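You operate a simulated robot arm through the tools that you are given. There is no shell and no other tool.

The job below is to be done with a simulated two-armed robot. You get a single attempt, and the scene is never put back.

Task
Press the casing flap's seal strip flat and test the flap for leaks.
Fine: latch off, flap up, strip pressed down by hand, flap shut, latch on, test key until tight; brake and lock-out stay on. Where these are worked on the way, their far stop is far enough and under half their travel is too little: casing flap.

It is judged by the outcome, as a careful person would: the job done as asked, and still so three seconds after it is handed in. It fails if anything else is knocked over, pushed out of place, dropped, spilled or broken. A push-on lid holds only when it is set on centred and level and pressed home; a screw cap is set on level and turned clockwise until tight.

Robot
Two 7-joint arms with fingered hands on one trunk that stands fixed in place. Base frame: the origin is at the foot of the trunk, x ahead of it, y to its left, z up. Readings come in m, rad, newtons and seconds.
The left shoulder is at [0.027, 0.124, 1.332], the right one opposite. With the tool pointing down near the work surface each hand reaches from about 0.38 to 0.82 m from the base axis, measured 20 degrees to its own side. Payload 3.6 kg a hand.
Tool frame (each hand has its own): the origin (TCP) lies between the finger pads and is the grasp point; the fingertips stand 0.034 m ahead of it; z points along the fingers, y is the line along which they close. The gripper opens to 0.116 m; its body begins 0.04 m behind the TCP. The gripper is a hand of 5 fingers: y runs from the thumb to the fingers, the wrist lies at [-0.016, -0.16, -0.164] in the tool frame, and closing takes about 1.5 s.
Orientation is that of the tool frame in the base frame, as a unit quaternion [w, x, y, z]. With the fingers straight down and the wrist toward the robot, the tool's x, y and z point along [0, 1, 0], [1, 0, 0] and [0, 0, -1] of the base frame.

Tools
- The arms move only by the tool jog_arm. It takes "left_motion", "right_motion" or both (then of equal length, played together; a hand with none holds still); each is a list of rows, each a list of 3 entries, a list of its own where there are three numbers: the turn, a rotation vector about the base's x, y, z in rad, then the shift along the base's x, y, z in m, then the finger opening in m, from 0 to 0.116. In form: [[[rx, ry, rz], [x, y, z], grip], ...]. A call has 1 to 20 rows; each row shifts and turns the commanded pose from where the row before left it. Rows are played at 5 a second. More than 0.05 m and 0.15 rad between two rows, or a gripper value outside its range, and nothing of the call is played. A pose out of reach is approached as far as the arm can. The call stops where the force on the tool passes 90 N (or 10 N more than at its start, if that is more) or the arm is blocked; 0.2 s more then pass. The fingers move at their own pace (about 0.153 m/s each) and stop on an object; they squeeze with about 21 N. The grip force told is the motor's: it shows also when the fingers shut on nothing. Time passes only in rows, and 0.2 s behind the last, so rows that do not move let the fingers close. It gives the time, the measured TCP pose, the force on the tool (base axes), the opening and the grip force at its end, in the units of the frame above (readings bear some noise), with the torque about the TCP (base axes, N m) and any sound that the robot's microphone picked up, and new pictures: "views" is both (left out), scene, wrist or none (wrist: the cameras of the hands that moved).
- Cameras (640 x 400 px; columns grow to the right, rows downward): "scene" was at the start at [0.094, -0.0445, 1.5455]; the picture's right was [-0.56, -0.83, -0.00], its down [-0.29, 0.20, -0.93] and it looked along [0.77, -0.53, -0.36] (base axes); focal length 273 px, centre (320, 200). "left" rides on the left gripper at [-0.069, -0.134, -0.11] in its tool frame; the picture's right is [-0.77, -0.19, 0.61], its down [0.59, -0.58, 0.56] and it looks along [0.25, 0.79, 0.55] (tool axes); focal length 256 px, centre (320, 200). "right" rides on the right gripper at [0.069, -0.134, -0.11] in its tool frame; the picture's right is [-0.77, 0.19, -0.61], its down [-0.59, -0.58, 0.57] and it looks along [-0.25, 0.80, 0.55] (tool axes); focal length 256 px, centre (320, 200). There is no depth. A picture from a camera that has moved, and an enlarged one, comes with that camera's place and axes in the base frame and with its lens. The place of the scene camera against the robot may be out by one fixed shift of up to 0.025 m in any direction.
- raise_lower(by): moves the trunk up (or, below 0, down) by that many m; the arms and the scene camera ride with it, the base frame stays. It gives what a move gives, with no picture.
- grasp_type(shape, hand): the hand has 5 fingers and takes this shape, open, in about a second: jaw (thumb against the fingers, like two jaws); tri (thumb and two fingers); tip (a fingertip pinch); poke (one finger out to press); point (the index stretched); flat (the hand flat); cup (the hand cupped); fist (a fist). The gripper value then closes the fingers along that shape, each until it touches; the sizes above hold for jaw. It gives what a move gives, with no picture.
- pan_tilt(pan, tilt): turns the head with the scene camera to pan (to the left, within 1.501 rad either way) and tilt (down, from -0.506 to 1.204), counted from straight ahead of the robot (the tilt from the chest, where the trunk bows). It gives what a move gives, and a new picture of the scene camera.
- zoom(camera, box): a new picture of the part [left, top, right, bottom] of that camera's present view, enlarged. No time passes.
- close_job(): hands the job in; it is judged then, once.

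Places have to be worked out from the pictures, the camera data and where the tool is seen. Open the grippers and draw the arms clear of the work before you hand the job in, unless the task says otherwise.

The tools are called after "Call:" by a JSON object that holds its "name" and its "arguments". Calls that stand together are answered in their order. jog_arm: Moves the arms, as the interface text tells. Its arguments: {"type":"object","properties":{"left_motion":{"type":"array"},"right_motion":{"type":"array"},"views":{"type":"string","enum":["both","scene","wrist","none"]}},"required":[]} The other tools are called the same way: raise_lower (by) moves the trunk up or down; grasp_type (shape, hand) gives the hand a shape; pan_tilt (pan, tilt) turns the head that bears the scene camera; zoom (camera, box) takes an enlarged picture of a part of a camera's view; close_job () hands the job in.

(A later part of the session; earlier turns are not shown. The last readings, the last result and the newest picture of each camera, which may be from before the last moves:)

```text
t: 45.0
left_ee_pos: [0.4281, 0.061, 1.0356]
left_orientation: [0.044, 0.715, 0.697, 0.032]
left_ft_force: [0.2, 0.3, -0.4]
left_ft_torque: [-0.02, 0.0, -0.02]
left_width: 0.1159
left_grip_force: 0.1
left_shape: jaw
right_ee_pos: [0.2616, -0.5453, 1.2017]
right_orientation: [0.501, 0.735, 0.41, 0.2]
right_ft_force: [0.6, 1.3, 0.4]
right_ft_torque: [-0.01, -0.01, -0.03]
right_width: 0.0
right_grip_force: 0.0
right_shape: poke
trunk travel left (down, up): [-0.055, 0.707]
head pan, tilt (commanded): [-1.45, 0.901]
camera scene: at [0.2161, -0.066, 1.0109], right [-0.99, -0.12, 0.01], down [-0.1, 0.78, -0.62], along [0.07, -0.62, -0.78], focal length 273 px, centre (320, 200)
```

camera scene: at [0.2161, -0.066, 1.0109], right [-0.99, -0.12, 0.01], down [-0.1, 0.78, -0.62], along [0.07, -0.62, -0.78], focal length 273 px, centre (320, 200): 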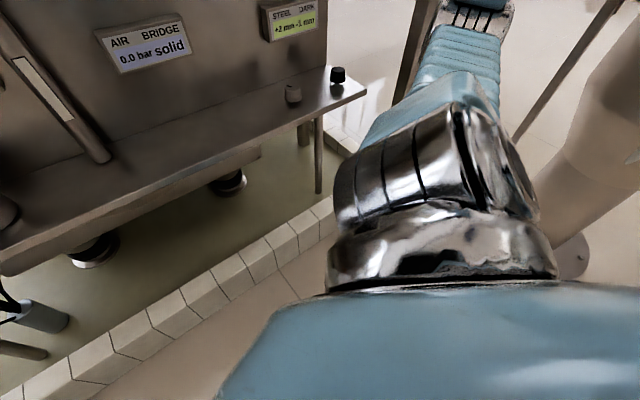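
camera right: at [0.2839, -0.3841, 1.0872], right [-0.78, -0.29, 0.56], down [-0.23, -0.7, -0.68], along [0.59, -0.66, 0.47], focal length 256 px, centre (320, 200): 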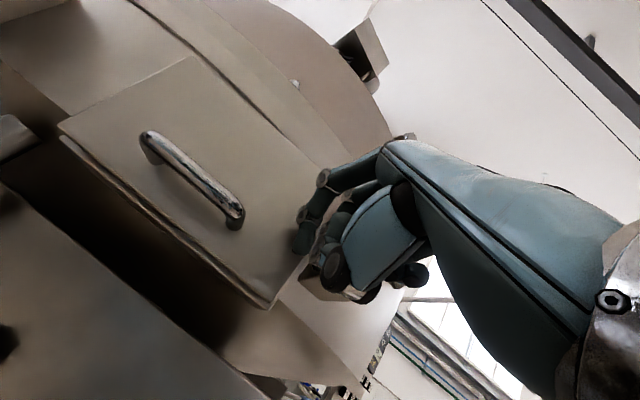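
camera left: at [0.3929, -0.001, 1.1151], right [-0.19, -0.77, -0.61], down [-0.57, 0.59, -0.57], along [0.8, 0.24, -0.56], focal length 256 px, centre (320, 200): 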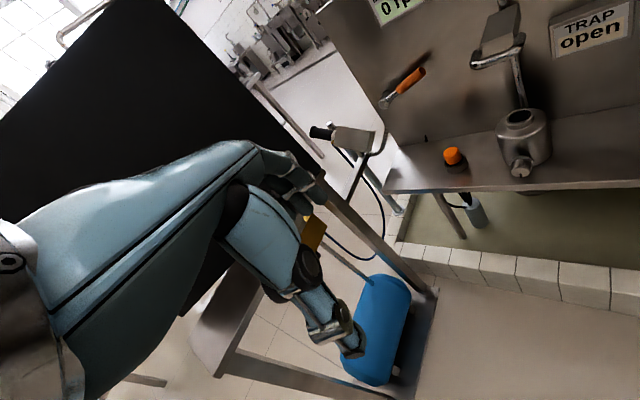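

That looks like the left hand had hooked the bowed-forward head and has now sprung free; forces are near zero and the lever is up. I'll raise the trunk 0.12 m to undo the bow and gain clearance.

Call:
{"name": "raise_lower", "arguments": {"by": 0.12}}

Call:
{"name": "pan_tilt", "arguments": {"pan": -0.95, "tilt": 0.1}}

```text
t: 46.5
left_ee_pos: [0.4247, 0.0598, 1.1556]
left_orientation: [0.045, 0.715, 0.696, 0.034]
left_ft_force: [0.0, 0.3, -0.4]
left_ft_torque: [-0.05, -0.02, 0.04]
left_width: 0.1155
left_grip_force: 0.0
left_shape: jaw
right_ee_pos: [0.255, -0.5456, 1.3216]
right_orientation: [0.502, 0.736, 0.407, 0.201]
right_ft_force: [0.5, -0.5, 0.4]
right_ft_torque: [-0.01, -0.01, 0.01]
right_width: 0.0002
right_grip_force: 0.0
right_shape: poke
trunk travel left (down, up): [-0.175, 0.587]
head pan, tilt (commanded): [-1.45, 0.901]
```

```text
t: 47.6
left_ee_pos: [0.423, 0.0586, 1.1557]
left_orientation: [0.045, 0.716, 0.696, 0.036]
left_ft_force: [-0.1, -0.5, -0.1]
left_ft_torque: [0.0, 0.04, 0.0]
left_width: 0.116
left_grip_force: 0.2
left_shape: jaw
right_ee_pos: [0.2536, -0.5459, 1.3214]
right_orientation: [0.504, 0.736, 0.406, 0.201]
right_ft_force: [-0.1, 0.0, -0.1]
right_ft_torque: [0.0, 0.0, 0.0]
right_width: 0.0
right_grip_force: 0.2
right_shape: poke
trunk travel left (down, up): [-0.175, 0.587]
head pan, tilt (commanded): [-0.949, 0.099]
camera scene: at [0.1847, -0.0663, 1.2123], right [-0.81, -0.58, 0.0], down [-0.06, 0.08, -0.99], along [0.58, -0.81, -0.1], focal length 273 px, centre (320, 200)
```

scene: 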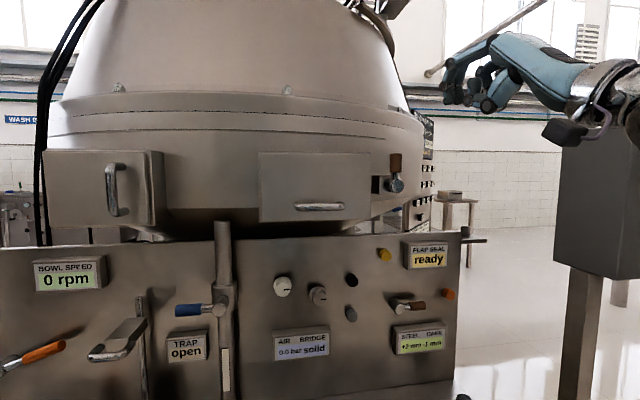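

The latch lever stands upright and nothing else looks disturbed. Next I'll set the left hand to the three-finger shape and swing it around in front toward the flap handle, keeping the wrist well ahead of the head.

Call:
{"name": "grasp_type", "arguments": {"shape": "tri", "hand": "left"}}

Call:
{"name": "jog_arm", "arguments": {"left_motion": [[[0, 0, 0], [0.033, -0.02, 0.02], 0.08], [[0, 0, 0], [0.033, -0.02, 0.02], 0.08], [[0, 0, 0], [0.033, -0.02, 0.02], 0.08], [[0, 0, -0.1], [0, -0.045, 0.005], 0.08], [[0, 0, -0.1], [0, -0.045, 0.005], 0.08], [[0, 0, -0.1], [0, -0.045, 0.005], 0.08], [[0, 0, -0.1], [0, -0.045, 0.005], 0.08], [[0, 0, -0.1], [0, -0.045, 0.005], 0.08]], "views": "both"}}

```text
t: 48.5
left_ee_pos: [0.4226, 0.0606, 1.157]
left_orientation: [0.045, 0.716, 0.696, 0.035]
left_ft_force: [-0.4, -0.1, 0.0]
left_ft_torque: [0.0, 0.01, 0.01]
left_width: 0.1158
left_grip_force: 0.1
left_shape: tri
right_ee_pos: [0.2541, -0.547, 1.3214]
right_orientation: [0.503, 0.735, 0.407, 0.203]
right_ft_force: [0.6, -0.5, 0.2]
right_ft_torque: [0.02, 0.0, 0.02]
right_width: 0.0
right_grip_force: 0.1
right_shape: poke
trunk travel left (down, up): [-0.175, 0.587]
head pan, tilt (commanded): [-0.949, 0.099]
```

```text
t: 50.3
left_ee_pos: [0.5204, -0.2306, 1.2395]
left_orientation: [0.051, 0.867, 0.496, 0.022]
left_ft_force: [-0.4, 0.1, -1.3]
left_ft_torque: [0.01, 0.03, 0.01]
left_width: 0.0802
left_grip_force: 0.1
left_shape: tri
right_ee_pos: [0.2537, -0.5497, 1.3205]
right_orientation: [0.502, 0.736, 0.407, 0.202]
right_ft_force: [0.2, -0.9, 0.5]
right_ft_torque: [-0.02, 0.01, 0.03]
right_width: 0.0
right_grip_force: 0.0
right_shape: poke
trunk travel left (down, up): [-0.175, 0.587]
head pan, tilt (commanded): [-0.949, 0.099]
camera scene: at [0.1849, -0.0686, 1.2123], right [-0.81, -0.58, 0.0], down [-0.06, 0.08, -0.99], along [0.58, -0.81, -0.1], focal length 273 px, centre (320, 200)
camera left: at [0.3613, -0.2155, 1.3361], right [-0.49, -0.61, -0.62], down [-0.14, 0.76, -0.63], along [0.86, -0.22, -0.46], focal length 256 px, centre (320, 200)
```

scene: 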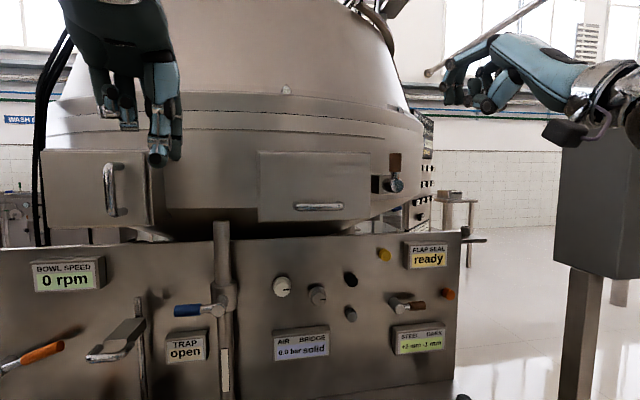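
left: 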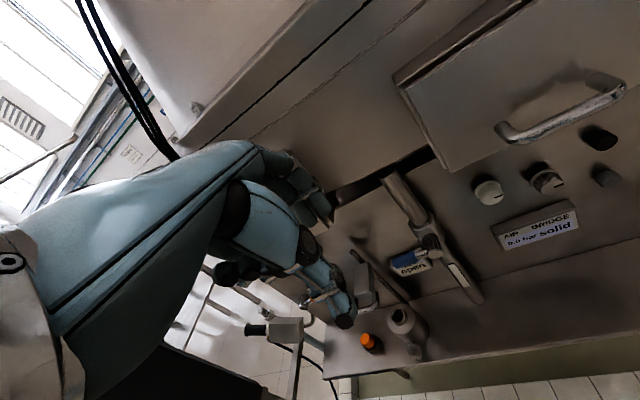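

The left camera's ray to the bar agrees with (0.467, -0.466, 1.135). I'll bring the left hand square to the panel, above and in front of the handle.

Call:
{"name": "jog_arm", "arguments": {"left_motion": [[[0.014, 0.014, -0.056], [-0.0216, -0.0354, 0.002], 0.08], [[0.014, 0.014, -0.056], [-0.0216, -0.0354, 0.002], 0.08], [[0.014, 0.014, -0.056], [-0.0216, -0.0354, 0.002], 0.08], [[0.014, 0.014, -0.056], [-0.0216, -0.0354, 0.002], 0.08], [[0.014, 0.014, -0.056], [-0.0216, -0.0354, 0.002], 0.08]], "views": "both"}}

Call:
{"name": "zoom", "arguments": {"camera": "scene", "box": [230, 80, 430, 205]}}

```text
t: 51.3
left_ee_pos: [0.5262, -0.2737, 1.2848]
left_orientation: [0.062, 0.88, 0.47, -0.037]
left_ft_force: [0.2, -0.2, 0.1]
left_ft_torque: [0.03, 0.02, 0.01]
left_width: 0.0803
left_grip_force: 0.0
left_shape: tri
left hand out of reach, approached as far as the arm can: row 4
right_ee_pos: [0.2571, -0.5491, 1.3214]
right_orientation: [0.503, 0.736, 0.407, 0.202]
right_ft_force: [0.7, -0.6, 0.4]
right_ft_torque: [0.0, -0.01, 0.02]
right_width: 0.0001
right_grip_force: 0.1
right_shape: poke
trunk travel left (down, up): [-0.175, 0.587]
head pan, tilt (commanded): [-0.949, 0.099]
stopped in row 4 (left hand): the arm was blocked; the commanded pose is now the measured one
camera scene: at [0.1797, -0.0718, 1.2165], right [-0.86, -0.51, 0.0], down [-0.03, 0.04, -1.0], along [0.51, -0.86, -0.05], focal length 273 px, centre (320, 200)
camera left: at [0.3774, -0.241, 1.3935], right [-0.59, -0.62, -0.52], down [-0.16, 0.72, -0.67], along [0.79, -0.31, -0.52], focal length 256 px, centre (320, 200)
```

scene: 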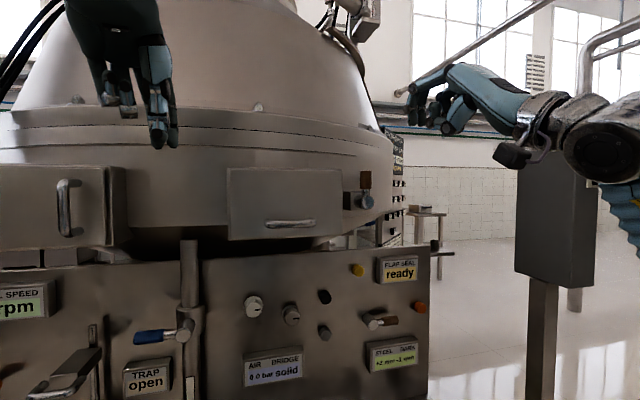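
left: 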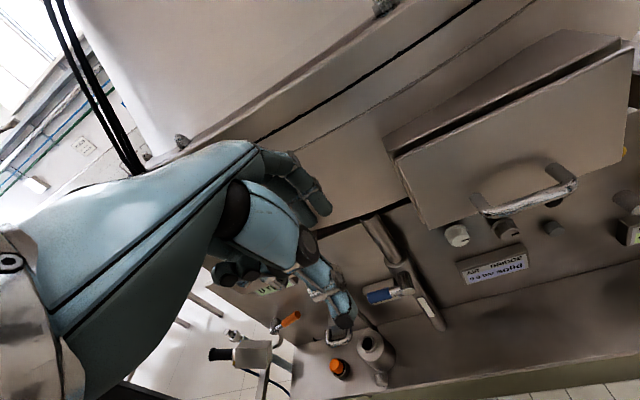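

```text
3.20 times, centred on (330, 142) of scene
camera zoom: at [0.1797, -0.0718, 1.2165], right [-0.86, -0.51, 0.0], down [-0.03, 0.04, -1.0], along [0.51, -0.86, -0.05], focal length 873 px, centre (288, 384)
```

zoom: 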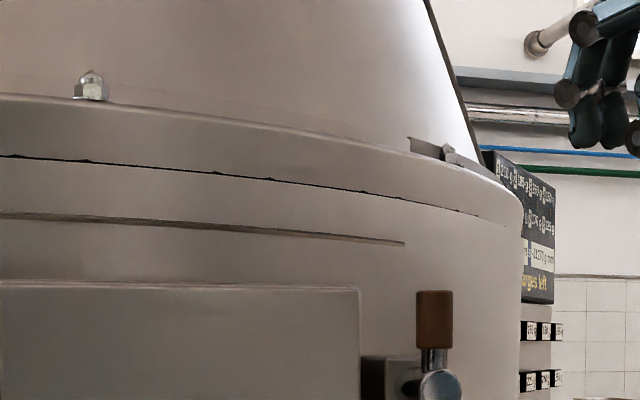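

The left arm crossing at this height bumps the robot's own head, so with a low trunk the right arm must do the flap. I'll send the left arm back out to the left where it is clear.

Call:
{"name": "jog_arm", "arguments": {"left_motion": [[[0, 0, 0.08], [0.0, 0.04, 0], 0.08], [[0, 0, 0.1], [0, 0.045, -0.005], 0.08], [[0, 0, 0.1], [0, 0.045, -0.005], 0.08], [[0, 0, 0.1], [0, 0.045, -0.005], 0.08], [[0, 0, 0.1], [0, 0.045, -0.005], 0.08], [[0, 0, 0.1], [-0.01, 0.045, -0.005], 0.08], [[0, 0, 0], [-0.01, 0.045, -0.01], 0.08], [[0, 0, 0], [-0.01, 0.045, -0.01], 0.08], [[0, 0, 0], [-0.01, 0.045, -0.01], 0.08], [[0, 0, 0], [0, 0.045, -0.01], 0.08], [[0, 0, 0], [0, 0.045, -0.01], 0.08]], "views": "both"}}

```text
t: 53.7
left_ee_pos: [0.4789, 0.2197, 1.2101]
left_orientation: [0.068, 0.712, 0.699, -0.015]
left_ft_force: [0.2, 0.4, 0.2]
left_ft_torque: [-0.01, -0.01, -0.01]
left_width: 0.0801
left_grip_force: 0.1
left_shape: tri
right_ee_pos: [0.2536, -0.5441, 1.3227]
right_orientation: [0.504, 0.735, 0.406, 0.202]
right_ft_force: [-0.1, 0.0, -0.4]
right_ft_torque: [0.0, -0.03, -0.03]
right_width: 0.0
right_grip_force: 0.1
right_shape: poke
trunk travel left (down, up): [-0.175, 0.587]
head pan, tilt (commanded): [-0.949, 0.099]
camera scene: at [0.1847, -0.0649, 1.2125], right [-0.81, -0.58, 0.0], down [-0.06, 0.08, -1.0], along [0.58, -0.81, -0.1], focal length 273 px, centre (320, 200)
camera left: at [0.3356, 0.1642, 1.3183], right [-0.16, -0.83, -0.53], down [-0.52, 0.53, -0.67], along [0.84, 0.17, -0.52], focal length 256 px, centre (320, 200)
```

scene: 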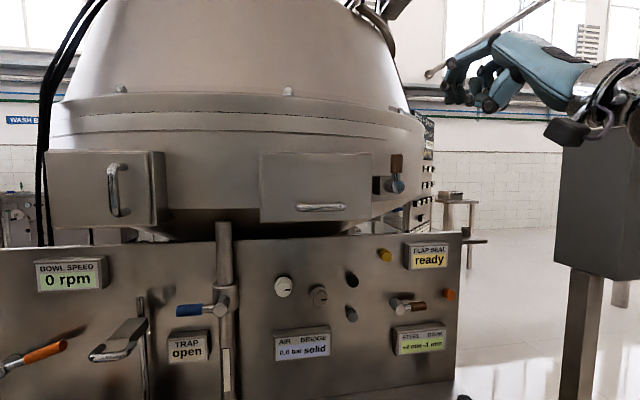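
left: 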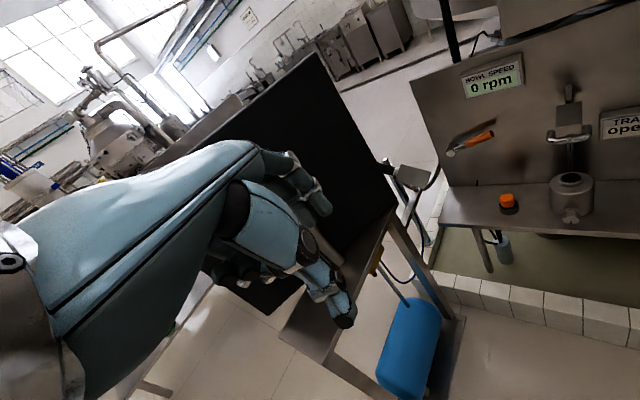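

Left arm is clear. Now I'll set the right hand to the three-finger shape and bring it in front of the handle, easing the tilt to about 50°.

Call:
{"name": "grasp_type", "arguments": {"shape": "tri", "hand": "right"}}

Call:
{"name": "jog_arm", "arguments": {"right_motion": [[[0.051, 0.0696, -0.0097], [0.026, 0.022, -0.03], 0.05], [[0.051, 0.0696, -0.0097], [0.026, 0.022, -0.03], 0.05], [[0.051, 0.0696, -0.0097], [0.026, 0.022, -0.03], 0.05], [[0, 0, 0], [0.026, 0.022, -0.03], 0.05]], "views": "both"}}

```text
t: 54.6
left_ee_pos: [0.4786, 0.2157, 1.2109]
left_orientation: [0.068, 0.712, 0.699, -0.015]
left_ft_force: [-0.3, -0.7, -0.5]
left_ft_torque: [0.01, 0.0, 0.0]
left_width: 0.0799
left_grip_force: 0.0
left_shape: tri
right_ee_pos: [0.2527, -0.5462, 1.3222]
right_orientation: [0.504, 0.736, 0.405, 0.201]
right_ft_force: [0.3, -0.5, 0.2]
right_ft_torque: [0.0, 0.0, 0.02]
right_width: 0.1156
right_grip_force: 0.1
right_shape: tri
trunk travel left (down, up): [-0.175, 0.587]
head pan, tilt (commanded): [-0.949, 0.099]
```

```text
t: 55.6
left_ee_pos: [0.4796, 0.2165, 1.2099]
left_orientation: [0.068, 0.713, 0.698, -0.015]
left_ft_force: [0.2, 0.0, 0.3]
left_ft_torque: [-0.02, 0.03, 0.02]
left_width: 0.0802
left_grip_force: 0.0
left_shape: tri
right_ee_pos: [0.3579, -0.4616, 1.2023]
right_orientation: [0.403, 0.795, 0.429, 0.147]
right_ft_force: [-0.3, 0.3, -1.0]
right_ft_torque: [-0.04, 0.04, 0.0]
right_width: 0.0503
right_grip_force: 0.1
right_shape: tri
trunk travel left (down, up): [-0.175, 0.587]
head pan, tilt (commanded): [-0.949, 0.099]
camera scene: at [0.1853, -0.0659, 1.2123], right [-0.81, -0.58, 0.0], down [-0.06, 0.08, -0.99], along [0.58, -0.81, -0.1], focal length 273 px, centre (320, 200)
camera right: at [0.258, -0.3088, 1.1601], right [-0.7, -0.36, 0.61], down [-0.34, -0.59, -0.73], along [0.62, -0.73, 0.29], focal length 256 px, centre (320, 200)
```

scene: 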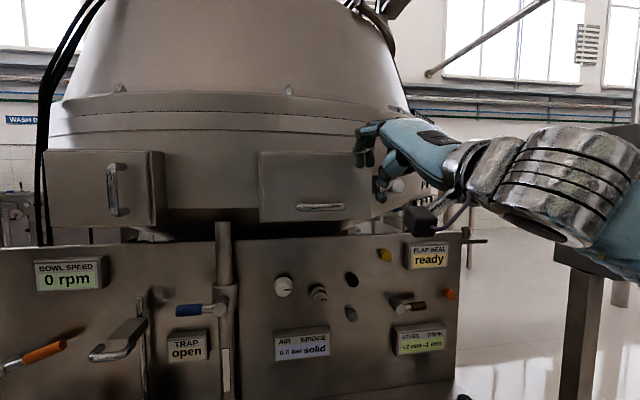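
right: 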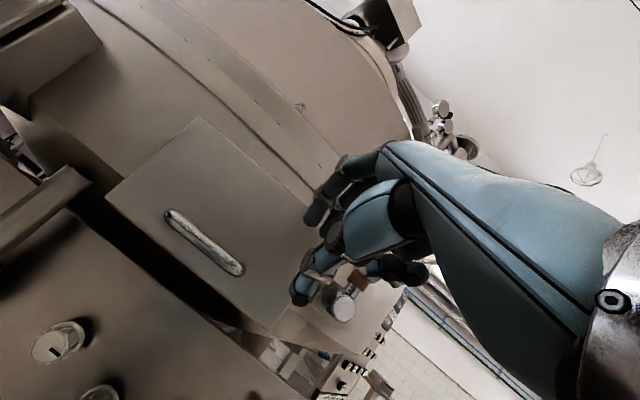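

Reachable with about 51° tilt. I'll zoom to see how the three-finger hand sits relative to the handle.

Call:
{"name": "zoom", "arguments": {"camera": "scene", "box": [260, 110, 420, 210]}}

Call:
{"name": "zoom", "arguments": {"camera": "right", "box": [140, 140, 396, 300]}}

```text
4.00 times, centred on (340, 160) of scene
camera zoom: at [0.1853, -0.0659, 1.2123], right [-0.81, -0.58, 0.0], down [-0.06, 0.08, -0.99], along [0.58, -0.81, -0.1], focal length 1091 px, centre (240, 360)
```

zoom: 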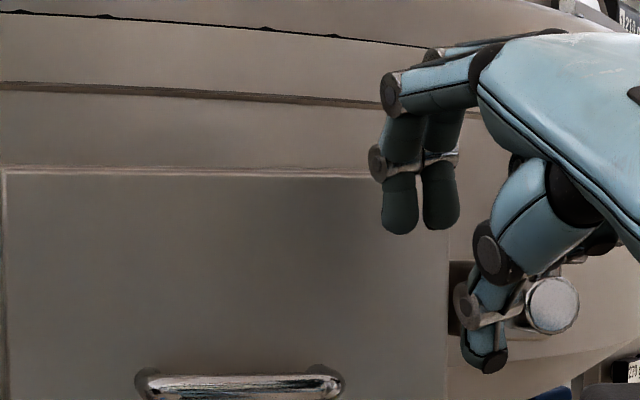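

```text
2.50 times, centred on (268, 220) of right
camera zoom: at [0.258, -0.3088, 1.1601], right [-0.7, -0.36, 0.61], down [-0.34, -0.59, -0.73], along [0.62, -0.73, 0.29], focal length 640 px, centre (450, 150)
```

zoom: 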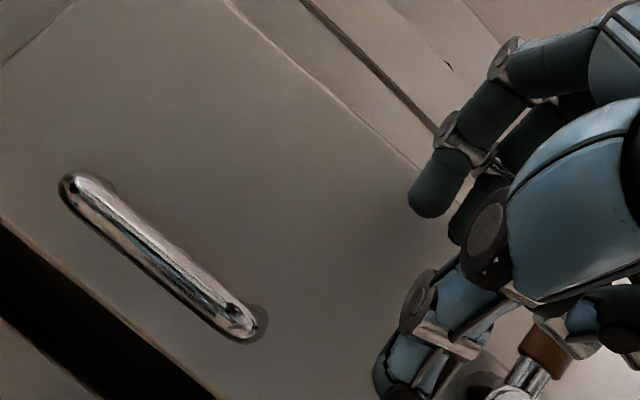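

The two fingers and thumb line up well. I'll move to a pre-grasp just up and back from the bar, with the opening at 0.04.

Call:
{"name": "jog_arm", "arguments": {"right_motion": [[[0, 0, 0], [0.0325, 0.018, -0.011], 0.04], [[0, 0, 0], [0.0325, 0.018, -0.011], 0.04], [[0, 0, 0], [0, 0, 0], 0.04]], "views": "both"}}

Call:
{"name": "zoom", "arguments": {"camera": "scene", "box": [260, 130, 420, 230]}}

Call:
{"name": "zoom", "arguments": {"camera": "right", "box": [140, 140, 396, 300]}}

```text
t: 56.4
left_ee_pos: [0.4795, 0.2151, 1.2114]
left_orientation: [0.069, 0.712, 0.698, -0.015]
left_ft_force: [-1.3, -0.1, 0.2]
left_ft_torque: [-0.02, -0.02, 0.01]
left_width: 0.0801
left_grip_force: 0.0
left_shape: tri
right_ee_pos: [0.4228, -0.4247, 1.1817]
right_orientation: [0.405, 0.795, 0.428, 0.147]
right_ft_force: [-0.1, -0.2, -0.5]
right_ft_torque: [0.02, 0.0, 0.03]
right_width: 0.0405
right_grip_force: 0.0
right_shape: tri
trunk travel left (down, up): [-0.175, 0.587]
head pan, tilt (commanded): [-0.949, 0.099]
camera scene: at [0.1845, -0.0663, 1.2125], right [-0.81, -0.58, 0.0], down [-0.06, 0.08, -0.99], along [0.58, -0.81, -0.1], focal length 273 px, centre (320, 200)
camera right: at [0.3235, -0.2716, 1.1395], right [-0.7, -0.36, 0.61], down [-0.34, -0.59, -0.73], along [0.62, -0.73, 0.29], focal length 256 px, centre (320, 200)
```

scene: 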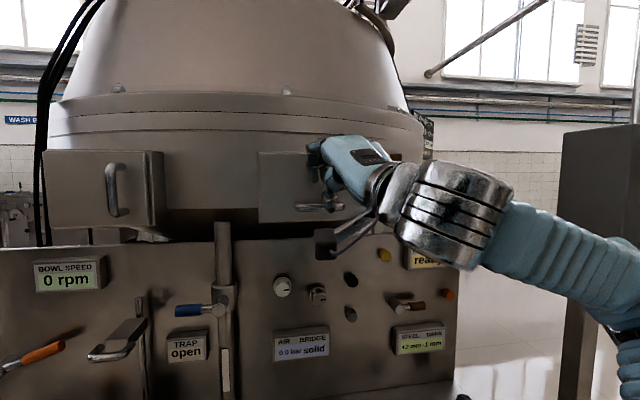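
right: 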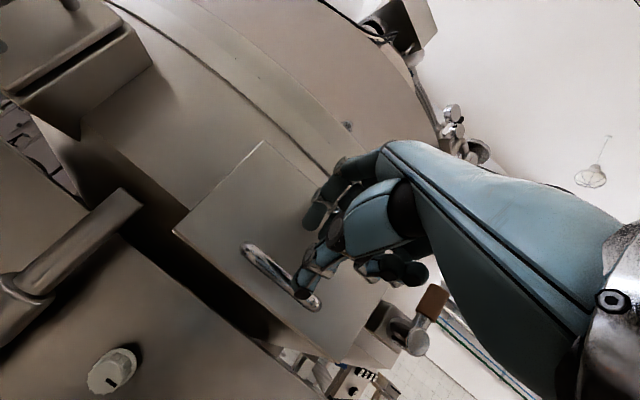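

```text
4.00 times, centred on (340, 180) of scene
camera zoom: at [0.1845, -0.0663, 1.2125], right [-0.81, -0.58, 0.0], down [-0.06, 0.08, -0.99], along [0.58, -0.81, -0.1], focal length 1091 px, centre (240, 280)
```

zoom: 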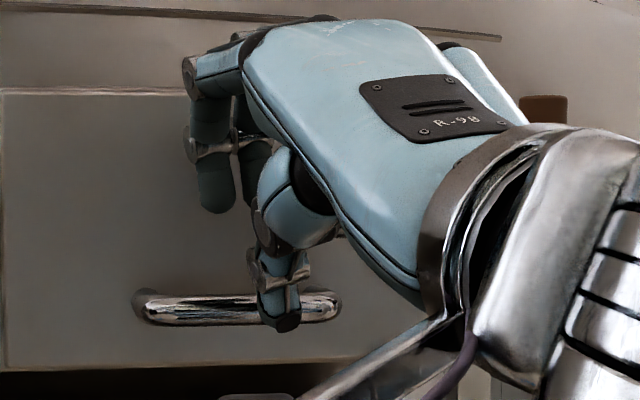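

```text
2.50 times, centred on (268, 220) of right
camera zoom: at [0.3235, -0.2716, 1.1395], right [-0.7, -0.36, 0.61], down [-0.34, -0.59, -0.73], along [0.62, -0.73, 0.29], focal length 640 px, centre (450, 150)
```

zoom: 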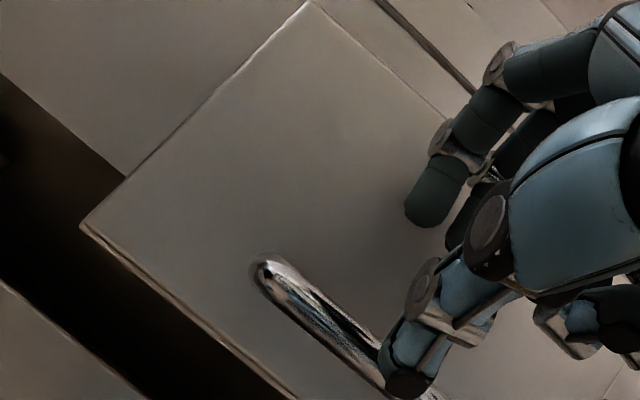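

Thumb tip is just in front of the bar and the fingers are above it, so advancing along the finger direction should straddle the bar. I'll advance 5 cm along the tool axis.

Call:
{"name": "jog_arm", "arguments": {"right_motion": [[[0, 0, 0], [0.0097, -0.0086, -0.0105], 0.04], [[0, 0, 0], [0.0097, -0.0086, -0.0105], 0.04], [[0, 0, 0], [0.0097, -0.0086, -0.0105], 0.04]], "views": "both"}}

Call:
{"name": "zoom", "arguments": {"camera": "scene", "box": [260, 130, 420, 230]}}

Call:
{"name": "zoom", "arguments": {"camera": "right", "box": [180, 160, 436, 320]}}

```text
t: 57.2
left_ee_pos: [0.4791, 0.2159, 1.2107]
left_orientation: [0.069, 0.712, 0.699, -0.015]
left_ft_force: [-0.2, 0.4, 0.2]
left_ft_torque: [0.02, -0.01, 0.02]
left_width: 0.0801
left_grip_force: 0.2
left_shape: tri
right_ee_pos: [0.4502, -0.4469, 1.1513]
right_orientation: [0.406, 0.793, 0.429, 0.148]
right_ft_force: [-2.7, 0.5, 1.2]
right_ft_torque: [-0.08, -0.11, -0.04]
right_width: 0.0399
right_grip_force: 0.0
right_shape: tri
trunk travel left (down, up): [-0.175, 0.587]
head pan, tilt (commanded): [-0.949, 0.099]
camera scene: at [0.184, -0.0653, 1.2127], right [-0.81, -0.58, 0.0], down [-0.06, 0.08, -1.0], along [0.58, -0.81, -0.1], focal length 273 px, centre (320, 200)
camera right: at [0.3513, -0.2943, 1.1086], right [-0.7, -0.36, 0.61], down [-0.34, -0.59, -0.73], along [0.62, -0.73, 0.29], focal length 256 px, centre (320, 200)
```

scene: 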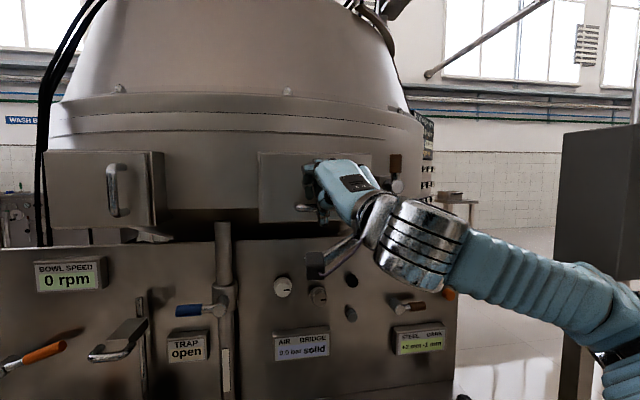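
right: 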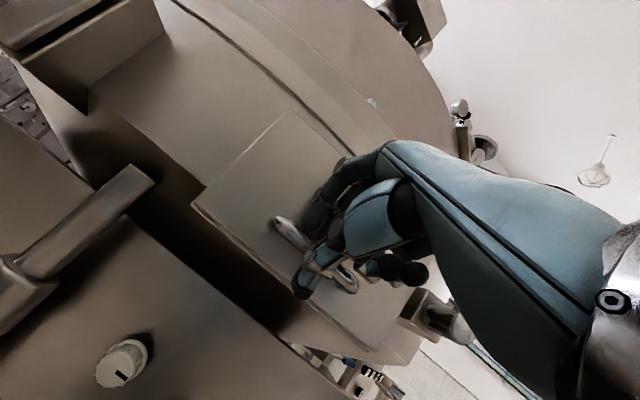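

```text
4.00 times, centred on (340, 180) of scene
camera zoom: at [0.184, -0.0653, 1.2127], right [-0.81, -0.58, 0.0], down [-0.06, 0.08, -1.0], along [0.58, -0.81, -0.1], focal length 1091 px, centre (240, 280)
```

zoom: 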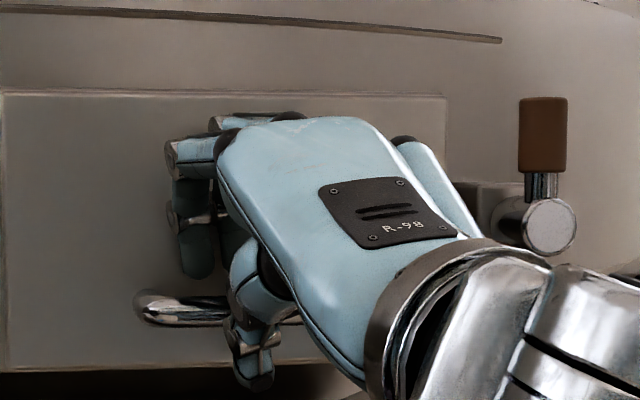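

```text
2.50 times, centred on (308, 240) of right
camera zoom: at [0.3513, -0.2943, 1.1086], right [-0.7, -0.36, 0.61], down [-0.34, -0.59, -0.73], along [0.62, -0.73, 0.29], focal length 640 px, centre (350, 100)
```

zoom: 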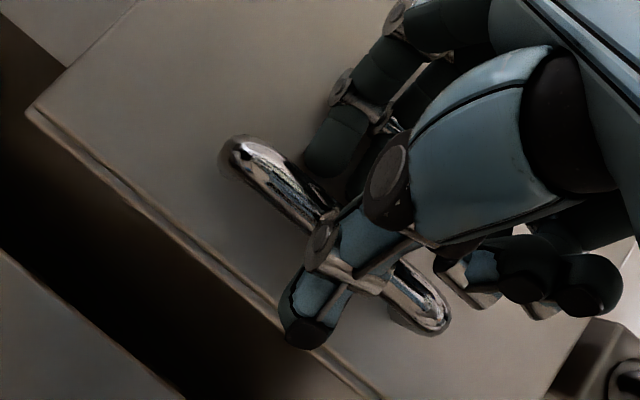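

The bar now lies between the thumb (front/below) and the two fingers (above/behind) with only light contact. I'll close the grip on it.

Call:
{"name": "jog_arm", "arguments": {"right_motion": [[[0, 0, 0], [0, 0, 0], 0.02], [[0, 0, 0], [0, 0, 0], 0.0], [[0, 0, 0], [0, 0, 0], 0.0], [[0, 0, 0], [0, 0, 0], 0.0], [[0, 0, 0], [0, 0, 0], 0.0]], "views": "both"}}

Call:
{"name": "zoom", "arguments": {"camera": "right", "box": [180, 160, 436, 320]}}

```text
t: 58.4
left_ee_pos: [0.4793, 0.2155, 1.21]
left_orientation: [0.07, 0.712, 0.699, -0.015]
left_ft_force: [0.8, -0.3, -0.7]
left_ft_torque: [0.04, -0.01, 0.02]
left_width: 0.0801
left_grip_force: 0.0
left_shape: tri
right_ee_pos: [0.4513, -0.4479, 1.1491]
right_orientation: [0.404, 0.794, 0.43, 0.148]
right_ft_force: [-1.3, 0.0, -5.9]
right_ft_torque: [0.09, 0.06, -0.01]
right_width: 0.0068
right_grip_force: 20.9
right_shape: tri
trunk travel left (down, up): [-0.175, 0.587]
head pan, tilt (commanded): [-0.949, 0.099]
camera scene: at [0.185, -0.0664, 1.2123], right [-0.81, -0.58, 0.0], down [-0.06, 0.08, -0.99], along [0.58, -0.81, -0.1], focal length 273 px, centre (320, 200)
camera right: at [0.3522, -0.2956, 1.1077], right [-0.7, -0.36, 0.62], down [-0.34, -0.59, -0.73], along [0.62, -0.73, 0.29], focal length 256 px, centre (320, 200)
```

scene: 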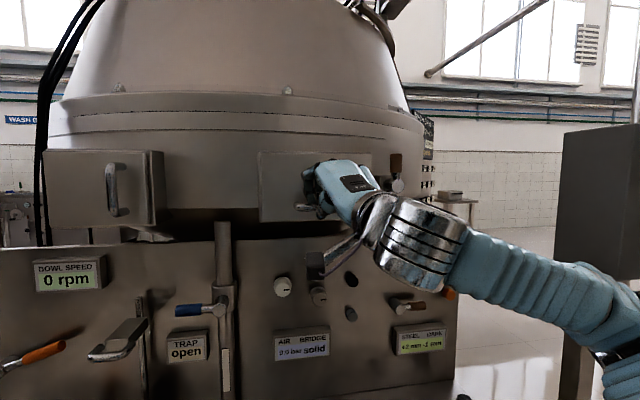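
right: 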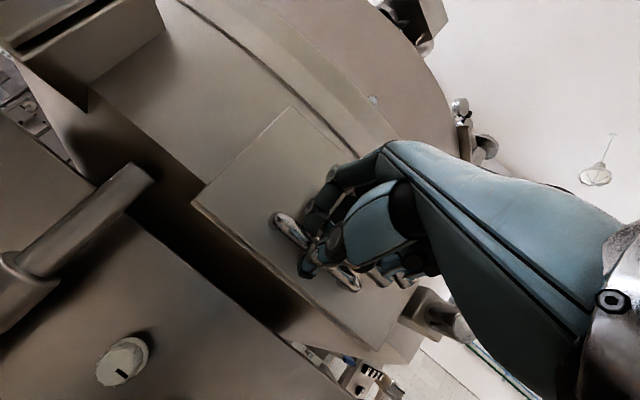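

```text
2.50 times, centred on (308, 240) of right
camera zoom: at [0.3522, -0.2956, 1.1077], right [-0.7, -0.36, 0.62], down [-0.34, -0.59, -0.73], along [0.62, -0.73, 0.29], focal length 640 px, centre (350, 100)
```

zoom: 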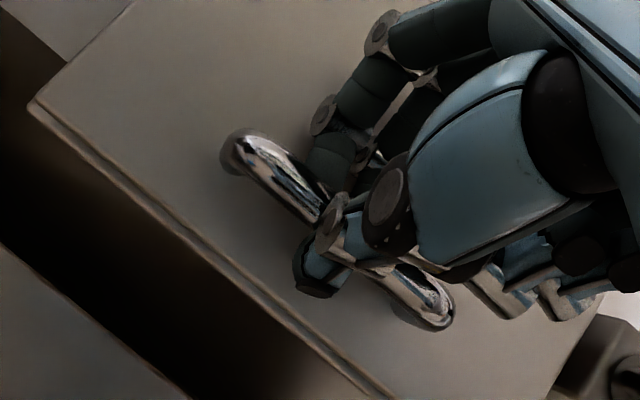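

Grip is holding the bar (20.9 N). I'll begin opening with a small arc step, outward 1.6 cm and slightly up, and check the force.

Call:
{"name": "jog_arm", "arguments": {"right_motion": [[[0, 0, 0], [-0.006, 0.0058, 0.004], 0.0], [[0, 0, 0], [-0.0057, 0.0057, 0.0045], 0.0]], "views": "both"}}

Call:
{"name": "zoom", "arguments": {"camera": "scene", "box": [240, 120, 432, 240]}}

```text
t: 59.0
left_ee_pos: [0.4805, 0.2143, 1.2111]
left_orientation: [0.068, 0.712, 0.699, -0.015]
left_ft_force: [0.4, -0.4, 0.7]
left_ft_torque: [0.02, 0.03, -0.01]
left_width: 0.0803
left_grip_force: 0.0
left_shape: tri
right_ee_pos: [0.4382, -0.4365, 1.1578]
right_orientation: [0.403, 0.795, 0.429, 0.147]
right_ft_force: [0.3, -0.9, -10.5]
right_ft_torque: [0.16, 0.17, -0.03]
right_width: 0.0064
right_grip_force: 21.1
right_shape: tri
trunk travel left (down, up): [-0.175, 0.587]
head pan, tilt (commanded): [-0.949, 0.099]
camera scene: at [0.1857, -0.0669, 1.2122], right [-0.81, -0.58, 0.0], down [-0.06, 0.08, -0.99], along [0.58, -0.81, -0.1], focal length 273 px, centre (320, 200)
camera right: at [0.3404, -0.2837, 1.1156], right [-0.7, -0.36, 0.62], down [-0.35, -0.59, -0.73], along [0.62, -0.73, 0.29], focal length 256 px, centre (320, 200)
```

scene: 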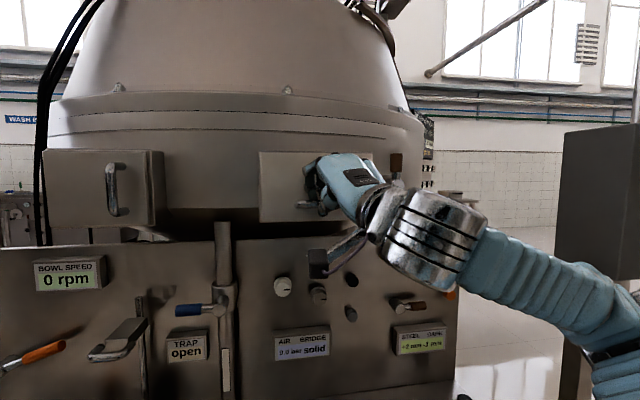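
right: 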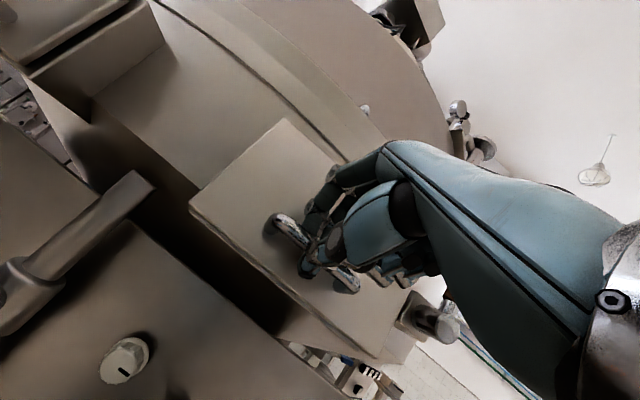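

```text
3.33 times, centred on (336, 180) of scene
camera zoom: at [0.1857, -0.0669, 1.2122], right [-0.81, -0.58, 0.0], down [-0.06, 0.08, -0.99], along [0.58, -0.81, -0.1], focal length 910 px, centre (267, 267)
```

zoom: 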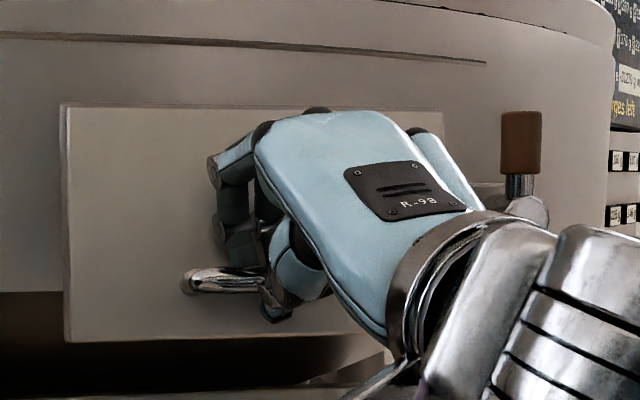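

The flap is swinging out (its face catches more light) with about 10 N of load. I'll continue along the arc toward 40°, easing the hand's tilt with it.

Call:
{"name": "jog_arm", "arguments": {"right_motion": [[[0.0589, 0.08, -0.0112], [-0.0093, 0.0096, 0.0128], 0.0], [[0.0589, 0.08, -0.0112], [-0.0077, 0.0081, 0.0152], 0.0], [[0.0589, 0.08, -0.0112], [-0.0059, 0.0063, 0.0173], 0.0]], "views": "both"}}

Call:
{"name": "zoom", "arguments": {"camera": "scene", "box": [240, 100, 432, 220]}}

```text
t: 59.8
left_ee_pos: [0.4791, 0.2163, 1.2109]
left_orientation: [0.068, 0.712, 0.698, -0.015]
left_ft_force: [0.3, -0.4, -0.2]
left_ft_torque: [0.01, 0.01, -0.01]
left_width: 0.0802
left_grip_force: 0.0
left_shape: tri
right_ee_pos: [0.4143, -0.4107, 1.2029]
right_orientation: [0.282, 0.845, 0.446, 0.082]
right_ft_force: [-6.3, 11.0, -11.6]
right_ft_torque: [0.44, 0.35, -0.02]
right_width: 0.0054
right_grip_force: 21.4
right_shape: tri
trunk travel left (down, up): [-0.175, 0.587]
head pan, tilt (commanded): [-0.949, 0.099]
camera scene: at [0.1845, -0.0651, 1.2126], right [-0.81, -0.58, 0.0], down [-0.06, 0.08, -1.0], along [0.58, -0.81, -0.1], focal length 273 px, centre (320, 200)
camera right: at [0.3172, -0.2519, 1.212], right [-0.56, -0.45, 0.7], down [-0.54, -0.44, -0.72], along [0.63, -0.77, 0.01], focal length 256 px, centre (320, 200)
```

scene: 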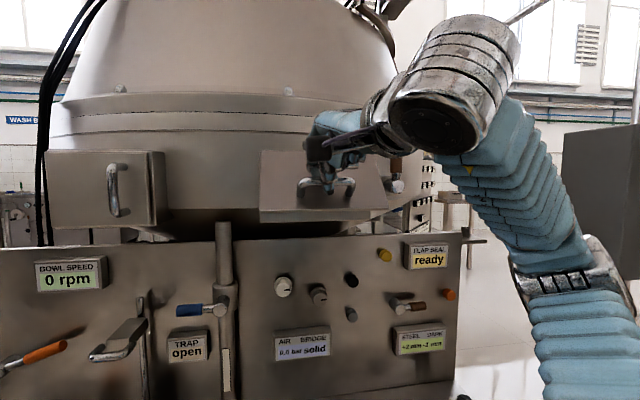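
right: 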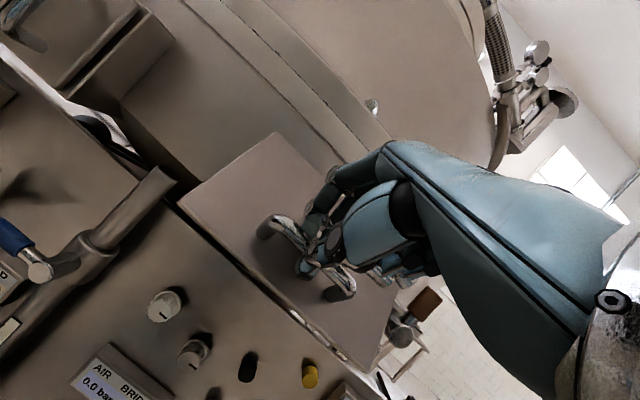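

```text
3.33 times, centred on (336, 160) of scene
camera zoom: at [0.1845, -0.0651, 1.2126], right [-0.81, -0.58, 0.0], down [-0.06, 0.08, -1.0], along [0.58, -0.81, -0.1], focal length 910 px, centre (267, 333)
```

zoom: 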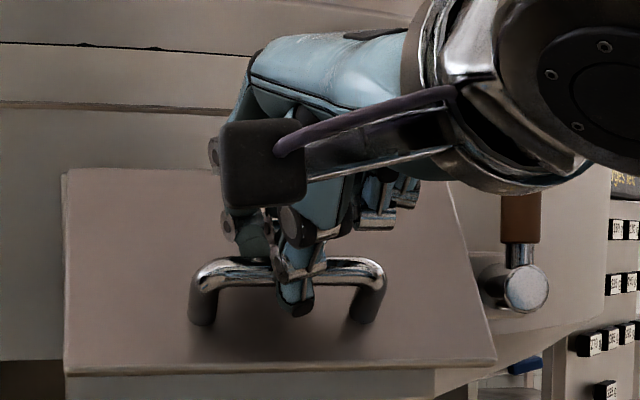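

The flap is around 40–45° open and the force is modest. I'll continue the arc toward 70°, shifted slightly outward to relieve the radial force.

Call:
{"name": "jog_arm", "arguments": {"right_motion": [[[0.0589, 0.08, -0.0112], [-0.0059, 0.0064, 0.0172], 0.0], [[0.0589, 0.08, -0.0112], [-0.0037, 0.0043, 0.0181], 0.0], [[0.0589, 0.08, -0.0112], [-0.0015, 0.002, 0.0187], 0.0]], "views": "both"}}

Call:
{"name": "zoom", "arguments": {"camera": "scene", "box": [240, 80, 432, 200]}}

```text
t: 60.6
left_ee_pos: [0.4771, 0.2112, 1.2137]
left_orientation: [0.069, 0.712, 0.699, -0.012]
left_ft_force: [1.3, -0.7, 0.2]
left_ft_torque: [0.01, 0.01, 0.0]
left_width: 0.0802
left_grip_force: 0.0
left_shape: tri
right_ee_pos: [0.4109, -0.4006, 1.2418]
right_orientation: [0.177, 0.869, 0.461, 0.025]
right_ft_force: [-16.9, -21.8, -3.0]
right_ft_torque: [-0.42, 0.48, -0.44]
right_width: 0.0067
right_grip_force: 21.0
right_shape: tri
right hand out of reach, approached as far as the arm can: row 2
trunk travel left (down, up): [-0.175, 0.587]
head pan, tilt (commanded): [-0.949, 0.099]
camera scene: at [0.1812, -0.0724, 1.2128], right [-0.82, -0.58, 0.0], down [-0.06, 0.09, -0.99], along [0.57, -0.81, -0.1], focal length 273 px, centre (320, 200)
camera right: at [0.3202, -0.2442, 1.292], right [-0.42, -0.54, 0.73], down [-0.68, -0.34, -0.65], along [0.6, -0.77, -0.23], focal length 256 px, centre (320, 200)
```

scene: 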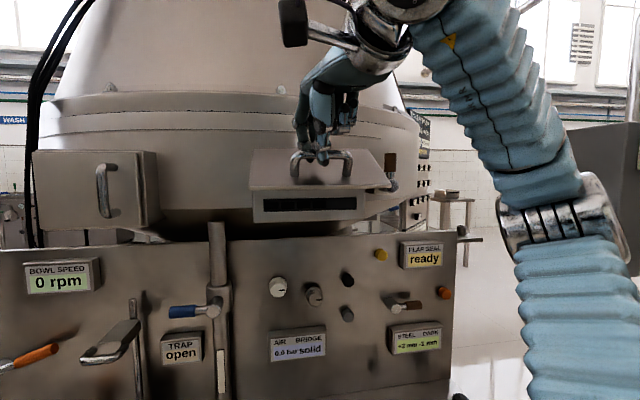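
right: 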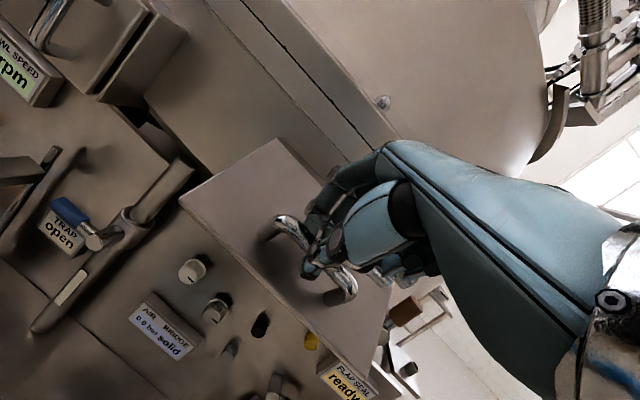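

```text
3.33 times, centred on (336, 140) of scene
camera zoom: at [0.1812, -0.0724, 1.2128], right [-0.82, -0.58, 0.0], down [-0.06, 0.09, -0.99], along [0.57, -0.81, -0.1], focal length 910 px, centre (267, 400)
```

zoom: 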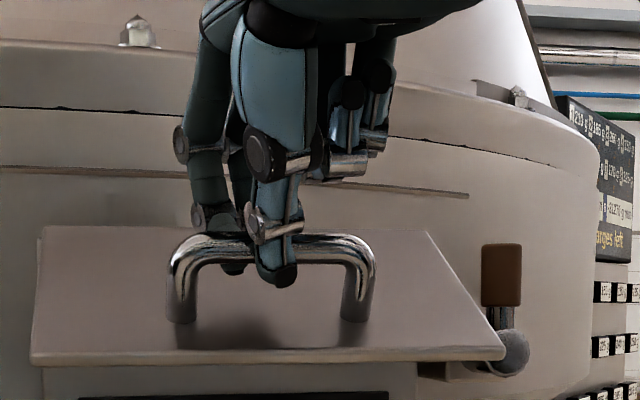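

The flap is now about 70° open and the dark slot behind it shows. There's a 27 N sideways force pushing the hand to the panel's right, so I'll relieve it with a small shift that way.

Call:
{"name": "jog_arm", "arguments": {"right_motion": [[[0, 0, 0], [-0.003, -0.003, 0.0], 0.0], [[0, 0, 0], [0, 0, 0.0], 0.0]], "views": "none"}}

```text
t: 61.2
left_ee_pos: [0.4772, 0.2115, 1.2128]
left_orientation: [0.068, 0.712, 0.699, -0.013]
left_ft_force: [0.4, 0.7, 0.2]
left_ft_torque: [0.0, 0.0, 0.01]
left_width: 0.0801
left_grip_force: 0.1
left_shape: tri
right_ee_pos: [0.4094, -0.4, 1.243]
right_orientation: [0.177, 0.868, 0.464, 0.025]
right_ft_force: [-11.4, -18.6, -2.0]
right_ft_torque: [-0.32, 0.32, -0.37]
right_width: 0.0069
right_grip_force: 20.9
right_shape: tri
trunk travel left (down, up): [-0.175, 0.587]
head pan, tilt (commanded): [-0.949, 0.099]
```

Force dropped somewhat; I'll shift a little more in the same direction.

Call:
{"name": "jog_arm", "arguments": {"right_motion": [[[0, 0, 0], [-0.004, -0.005, 0.0], 0.0], [[0, 0, 0], [-0.003, -0.004, 0.0], 0.0]], "views": "none"}}

```text
t: 61.8
left_ee_pos: [0.4792, 0.2182, 1.2101]
left_orientation: [0.069, 0.712, 0.699, -0.015]
left_ft_force: [-0.6, 0.0, 0.1]
left_ft_torque: [-0.02, -0.03, 0.0]
left_width: 0.0803
left_grip_force: 0.2
left_shape: tri
right_ee_pos: [0.4075, -0.4032, 1.2419]
right_orientation: [0.181, 0.866, 0.466, 0.023]
right_ft_force: [4.0, 10.4, -2.6]
right_ft_torque: [0.35, -0.02, 0.06]
right_width: 0.0064
right_grip_force: 21.2
right_shape: tri
trunk travel left (down, up): [-0.175, 0.587]
head pan, tilt (commanded): [-0.949, 0.099]
```

Forces are now small. I'll raise the flap further in short steps, keeping the hand's orientation.

Call:
{"name": "jog_arm", "arguments": {"right_motion": [[[0, 0, 0], [0.001, -0.001, 0.012], 0.0], [[0, 0, 0], [0.003, -0.003, 0.014], 0.0]], "views": "both"}}

Call:
{"name": "zoom", "arguments": {"camera": "scene", "box": [240, 120, 432, 240]}}

```text
t: 62.4
left_ee_pos: [0.4785, 0.2203, 1.211]
left_orientation: [0.07, 0.712, 0.698, -0.015]
left_ft_force: [0.3, 1.0, -0.2]
left_ft_torque: [0.01, 0.02, -0.02]
left_width: 0.0802
left_grip_force: 0.0
left_shape: tri
right_ee_pos: [0.4073, -0.4058, 1.2709]
right_orientation: [0.182, 0.866, 0.464, 0.024]
right_ft_force: [-11.9, 22.5, -5.1]
right_ft_torque: [0.76, 0.46, -0.04]
right_width: 0.005
right_grip_force: 21.2
right_shape: tri
trunk travel left (down, up): [-0.175, 0.587]
head pan, tilt (commanded): [-0.949, 0.099]
camera scene: at [0.1828, -0.0619, 1.2131], right [-0.81, -0.58, 0.0], down [-0.06, 0.08, -1.0], along [0.58, -0.81, -0.1], focal length 273 px, centre (320, 200)
camera right: at [0.3159, -0.2496, 1.3194], right [-0.42, -0.54, 0.73], down [-0.68, -0.35, -0.65], along [0.61, -0.76, -0.22], focal length 256 px, centre (320, 200)
```

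scene: 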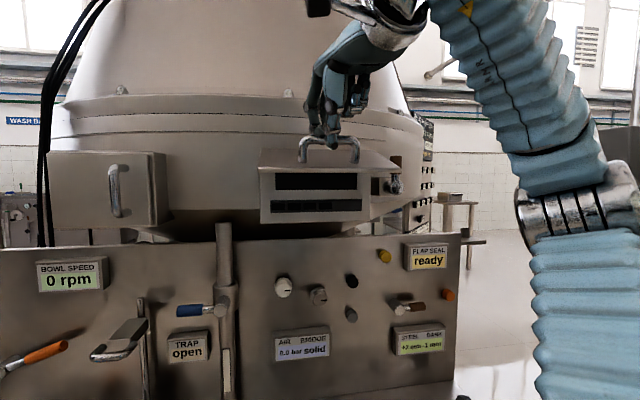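
right: 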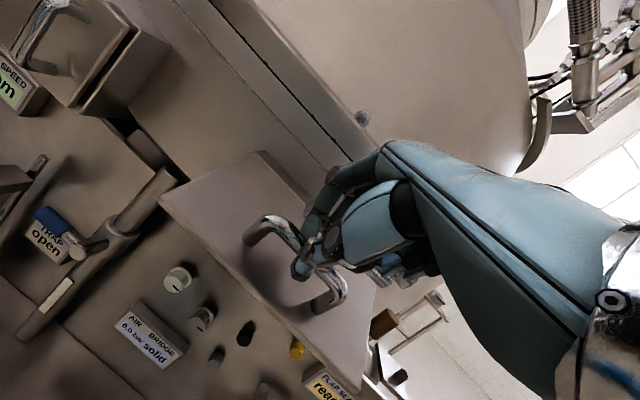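

```text
3.33 times, centred on (336, 180) of scene
camera zoom: at [0.1828, -0.0619, 1.2131], right [-0.81, -0.58, 0.0], down [-0.06, 0.08, -1.0], along [0.58, -0.81, -0.1], focal length 910 px, centre (267, 267)
```

zoom: 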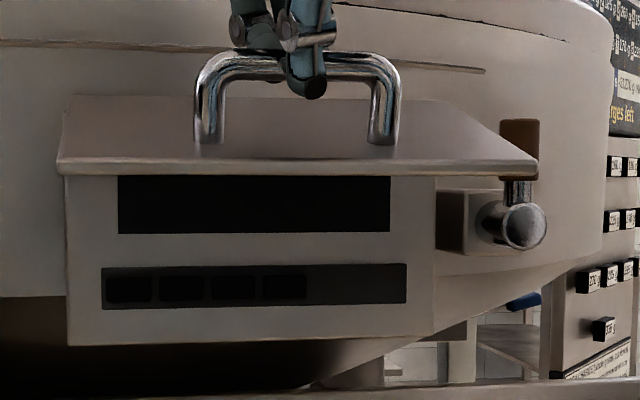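

The flap is nearly horizontal and the seal strip is visible: a dark bar below the slot, with several segments. I'll zoom in on it.

Call:
{"name": "zoom", "arguments": {"camera": "scene", "box": [258, 168, 370, 238]}}

```text
5.71 times, centred on (314, 203) of scene
camera zoom: at [0.1828, -0.0619, 1.2131], right [-0.81, -0.58, 0.0], down [-0.06, 0.08, -1.0], along [0.58, -0.81, -0.1], focal length 1559 px, centre (354, 183)
```

zoom: 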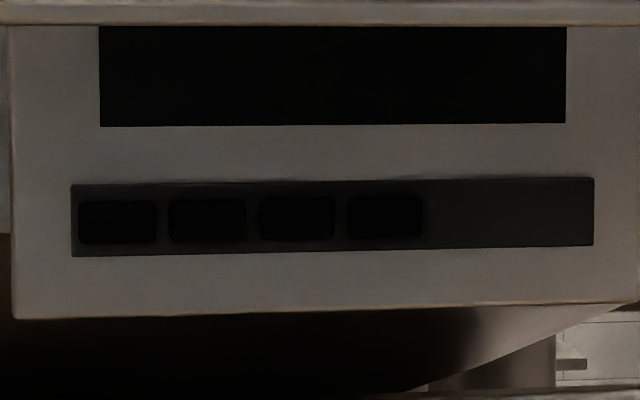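

The strip shows four raised black blocks (left two-thirds) on a backing bar, at z about 1.131 and l from -0.076 to +0.017 across the panel. The flap is at about 72°; I'll keep raising it toward its stop, slightly outward to ease the inward push.

Call:
{"name": "jog_arm", "arguments": {"right_motion": [[[0, 0, 0], [-0.003, 0.002, 0.012], 0.0], [[0, 0, 0], [0.0, 0.0, 0.014], 0.0]], "views": "scene"}}

```text
t: 63.0
left_ee_pos: [0.48, 0.2182, 1.2094]
left_orientation: [0.068, 0.712, 0.699, -0.015]
left_ft_force: [-0.1, -0.3, 0.1]
left_ft_torque: [0.02, 0.01, 0.0]
left_width: 0.0801
left_grip_force: 0.0
left_shape: tri
right_ee_pos: [0.4053, -0.4075, 1.2952]
right_orientation: [0.179, 0.867, 0.464, 0.024]
right_ft_force: [-0.3, 12.3, -5.7]
right_ft_torque: [0.43, 0.16, -0.02]
right_width: 0.0057
right_grip_force: 21.3
right_shape: tri
trunk travel left (down, up): [-0.175, 0.587]
head pan, tilt (commanded): [-0.949, 0.099]
camera scene: at [0.1854, -0.0641, 1.2124], right [-0.81, -0.58, 0.0], down [-0.06, 0.08, -1.0], along [0.58, -0.81, -0.1], focal length 273 px, centre (320, 200)
```

scene: 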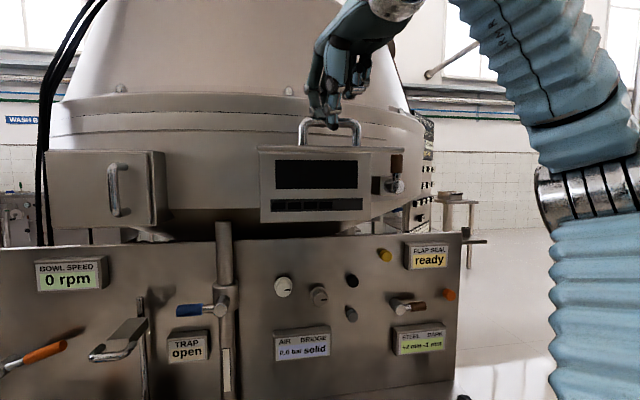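

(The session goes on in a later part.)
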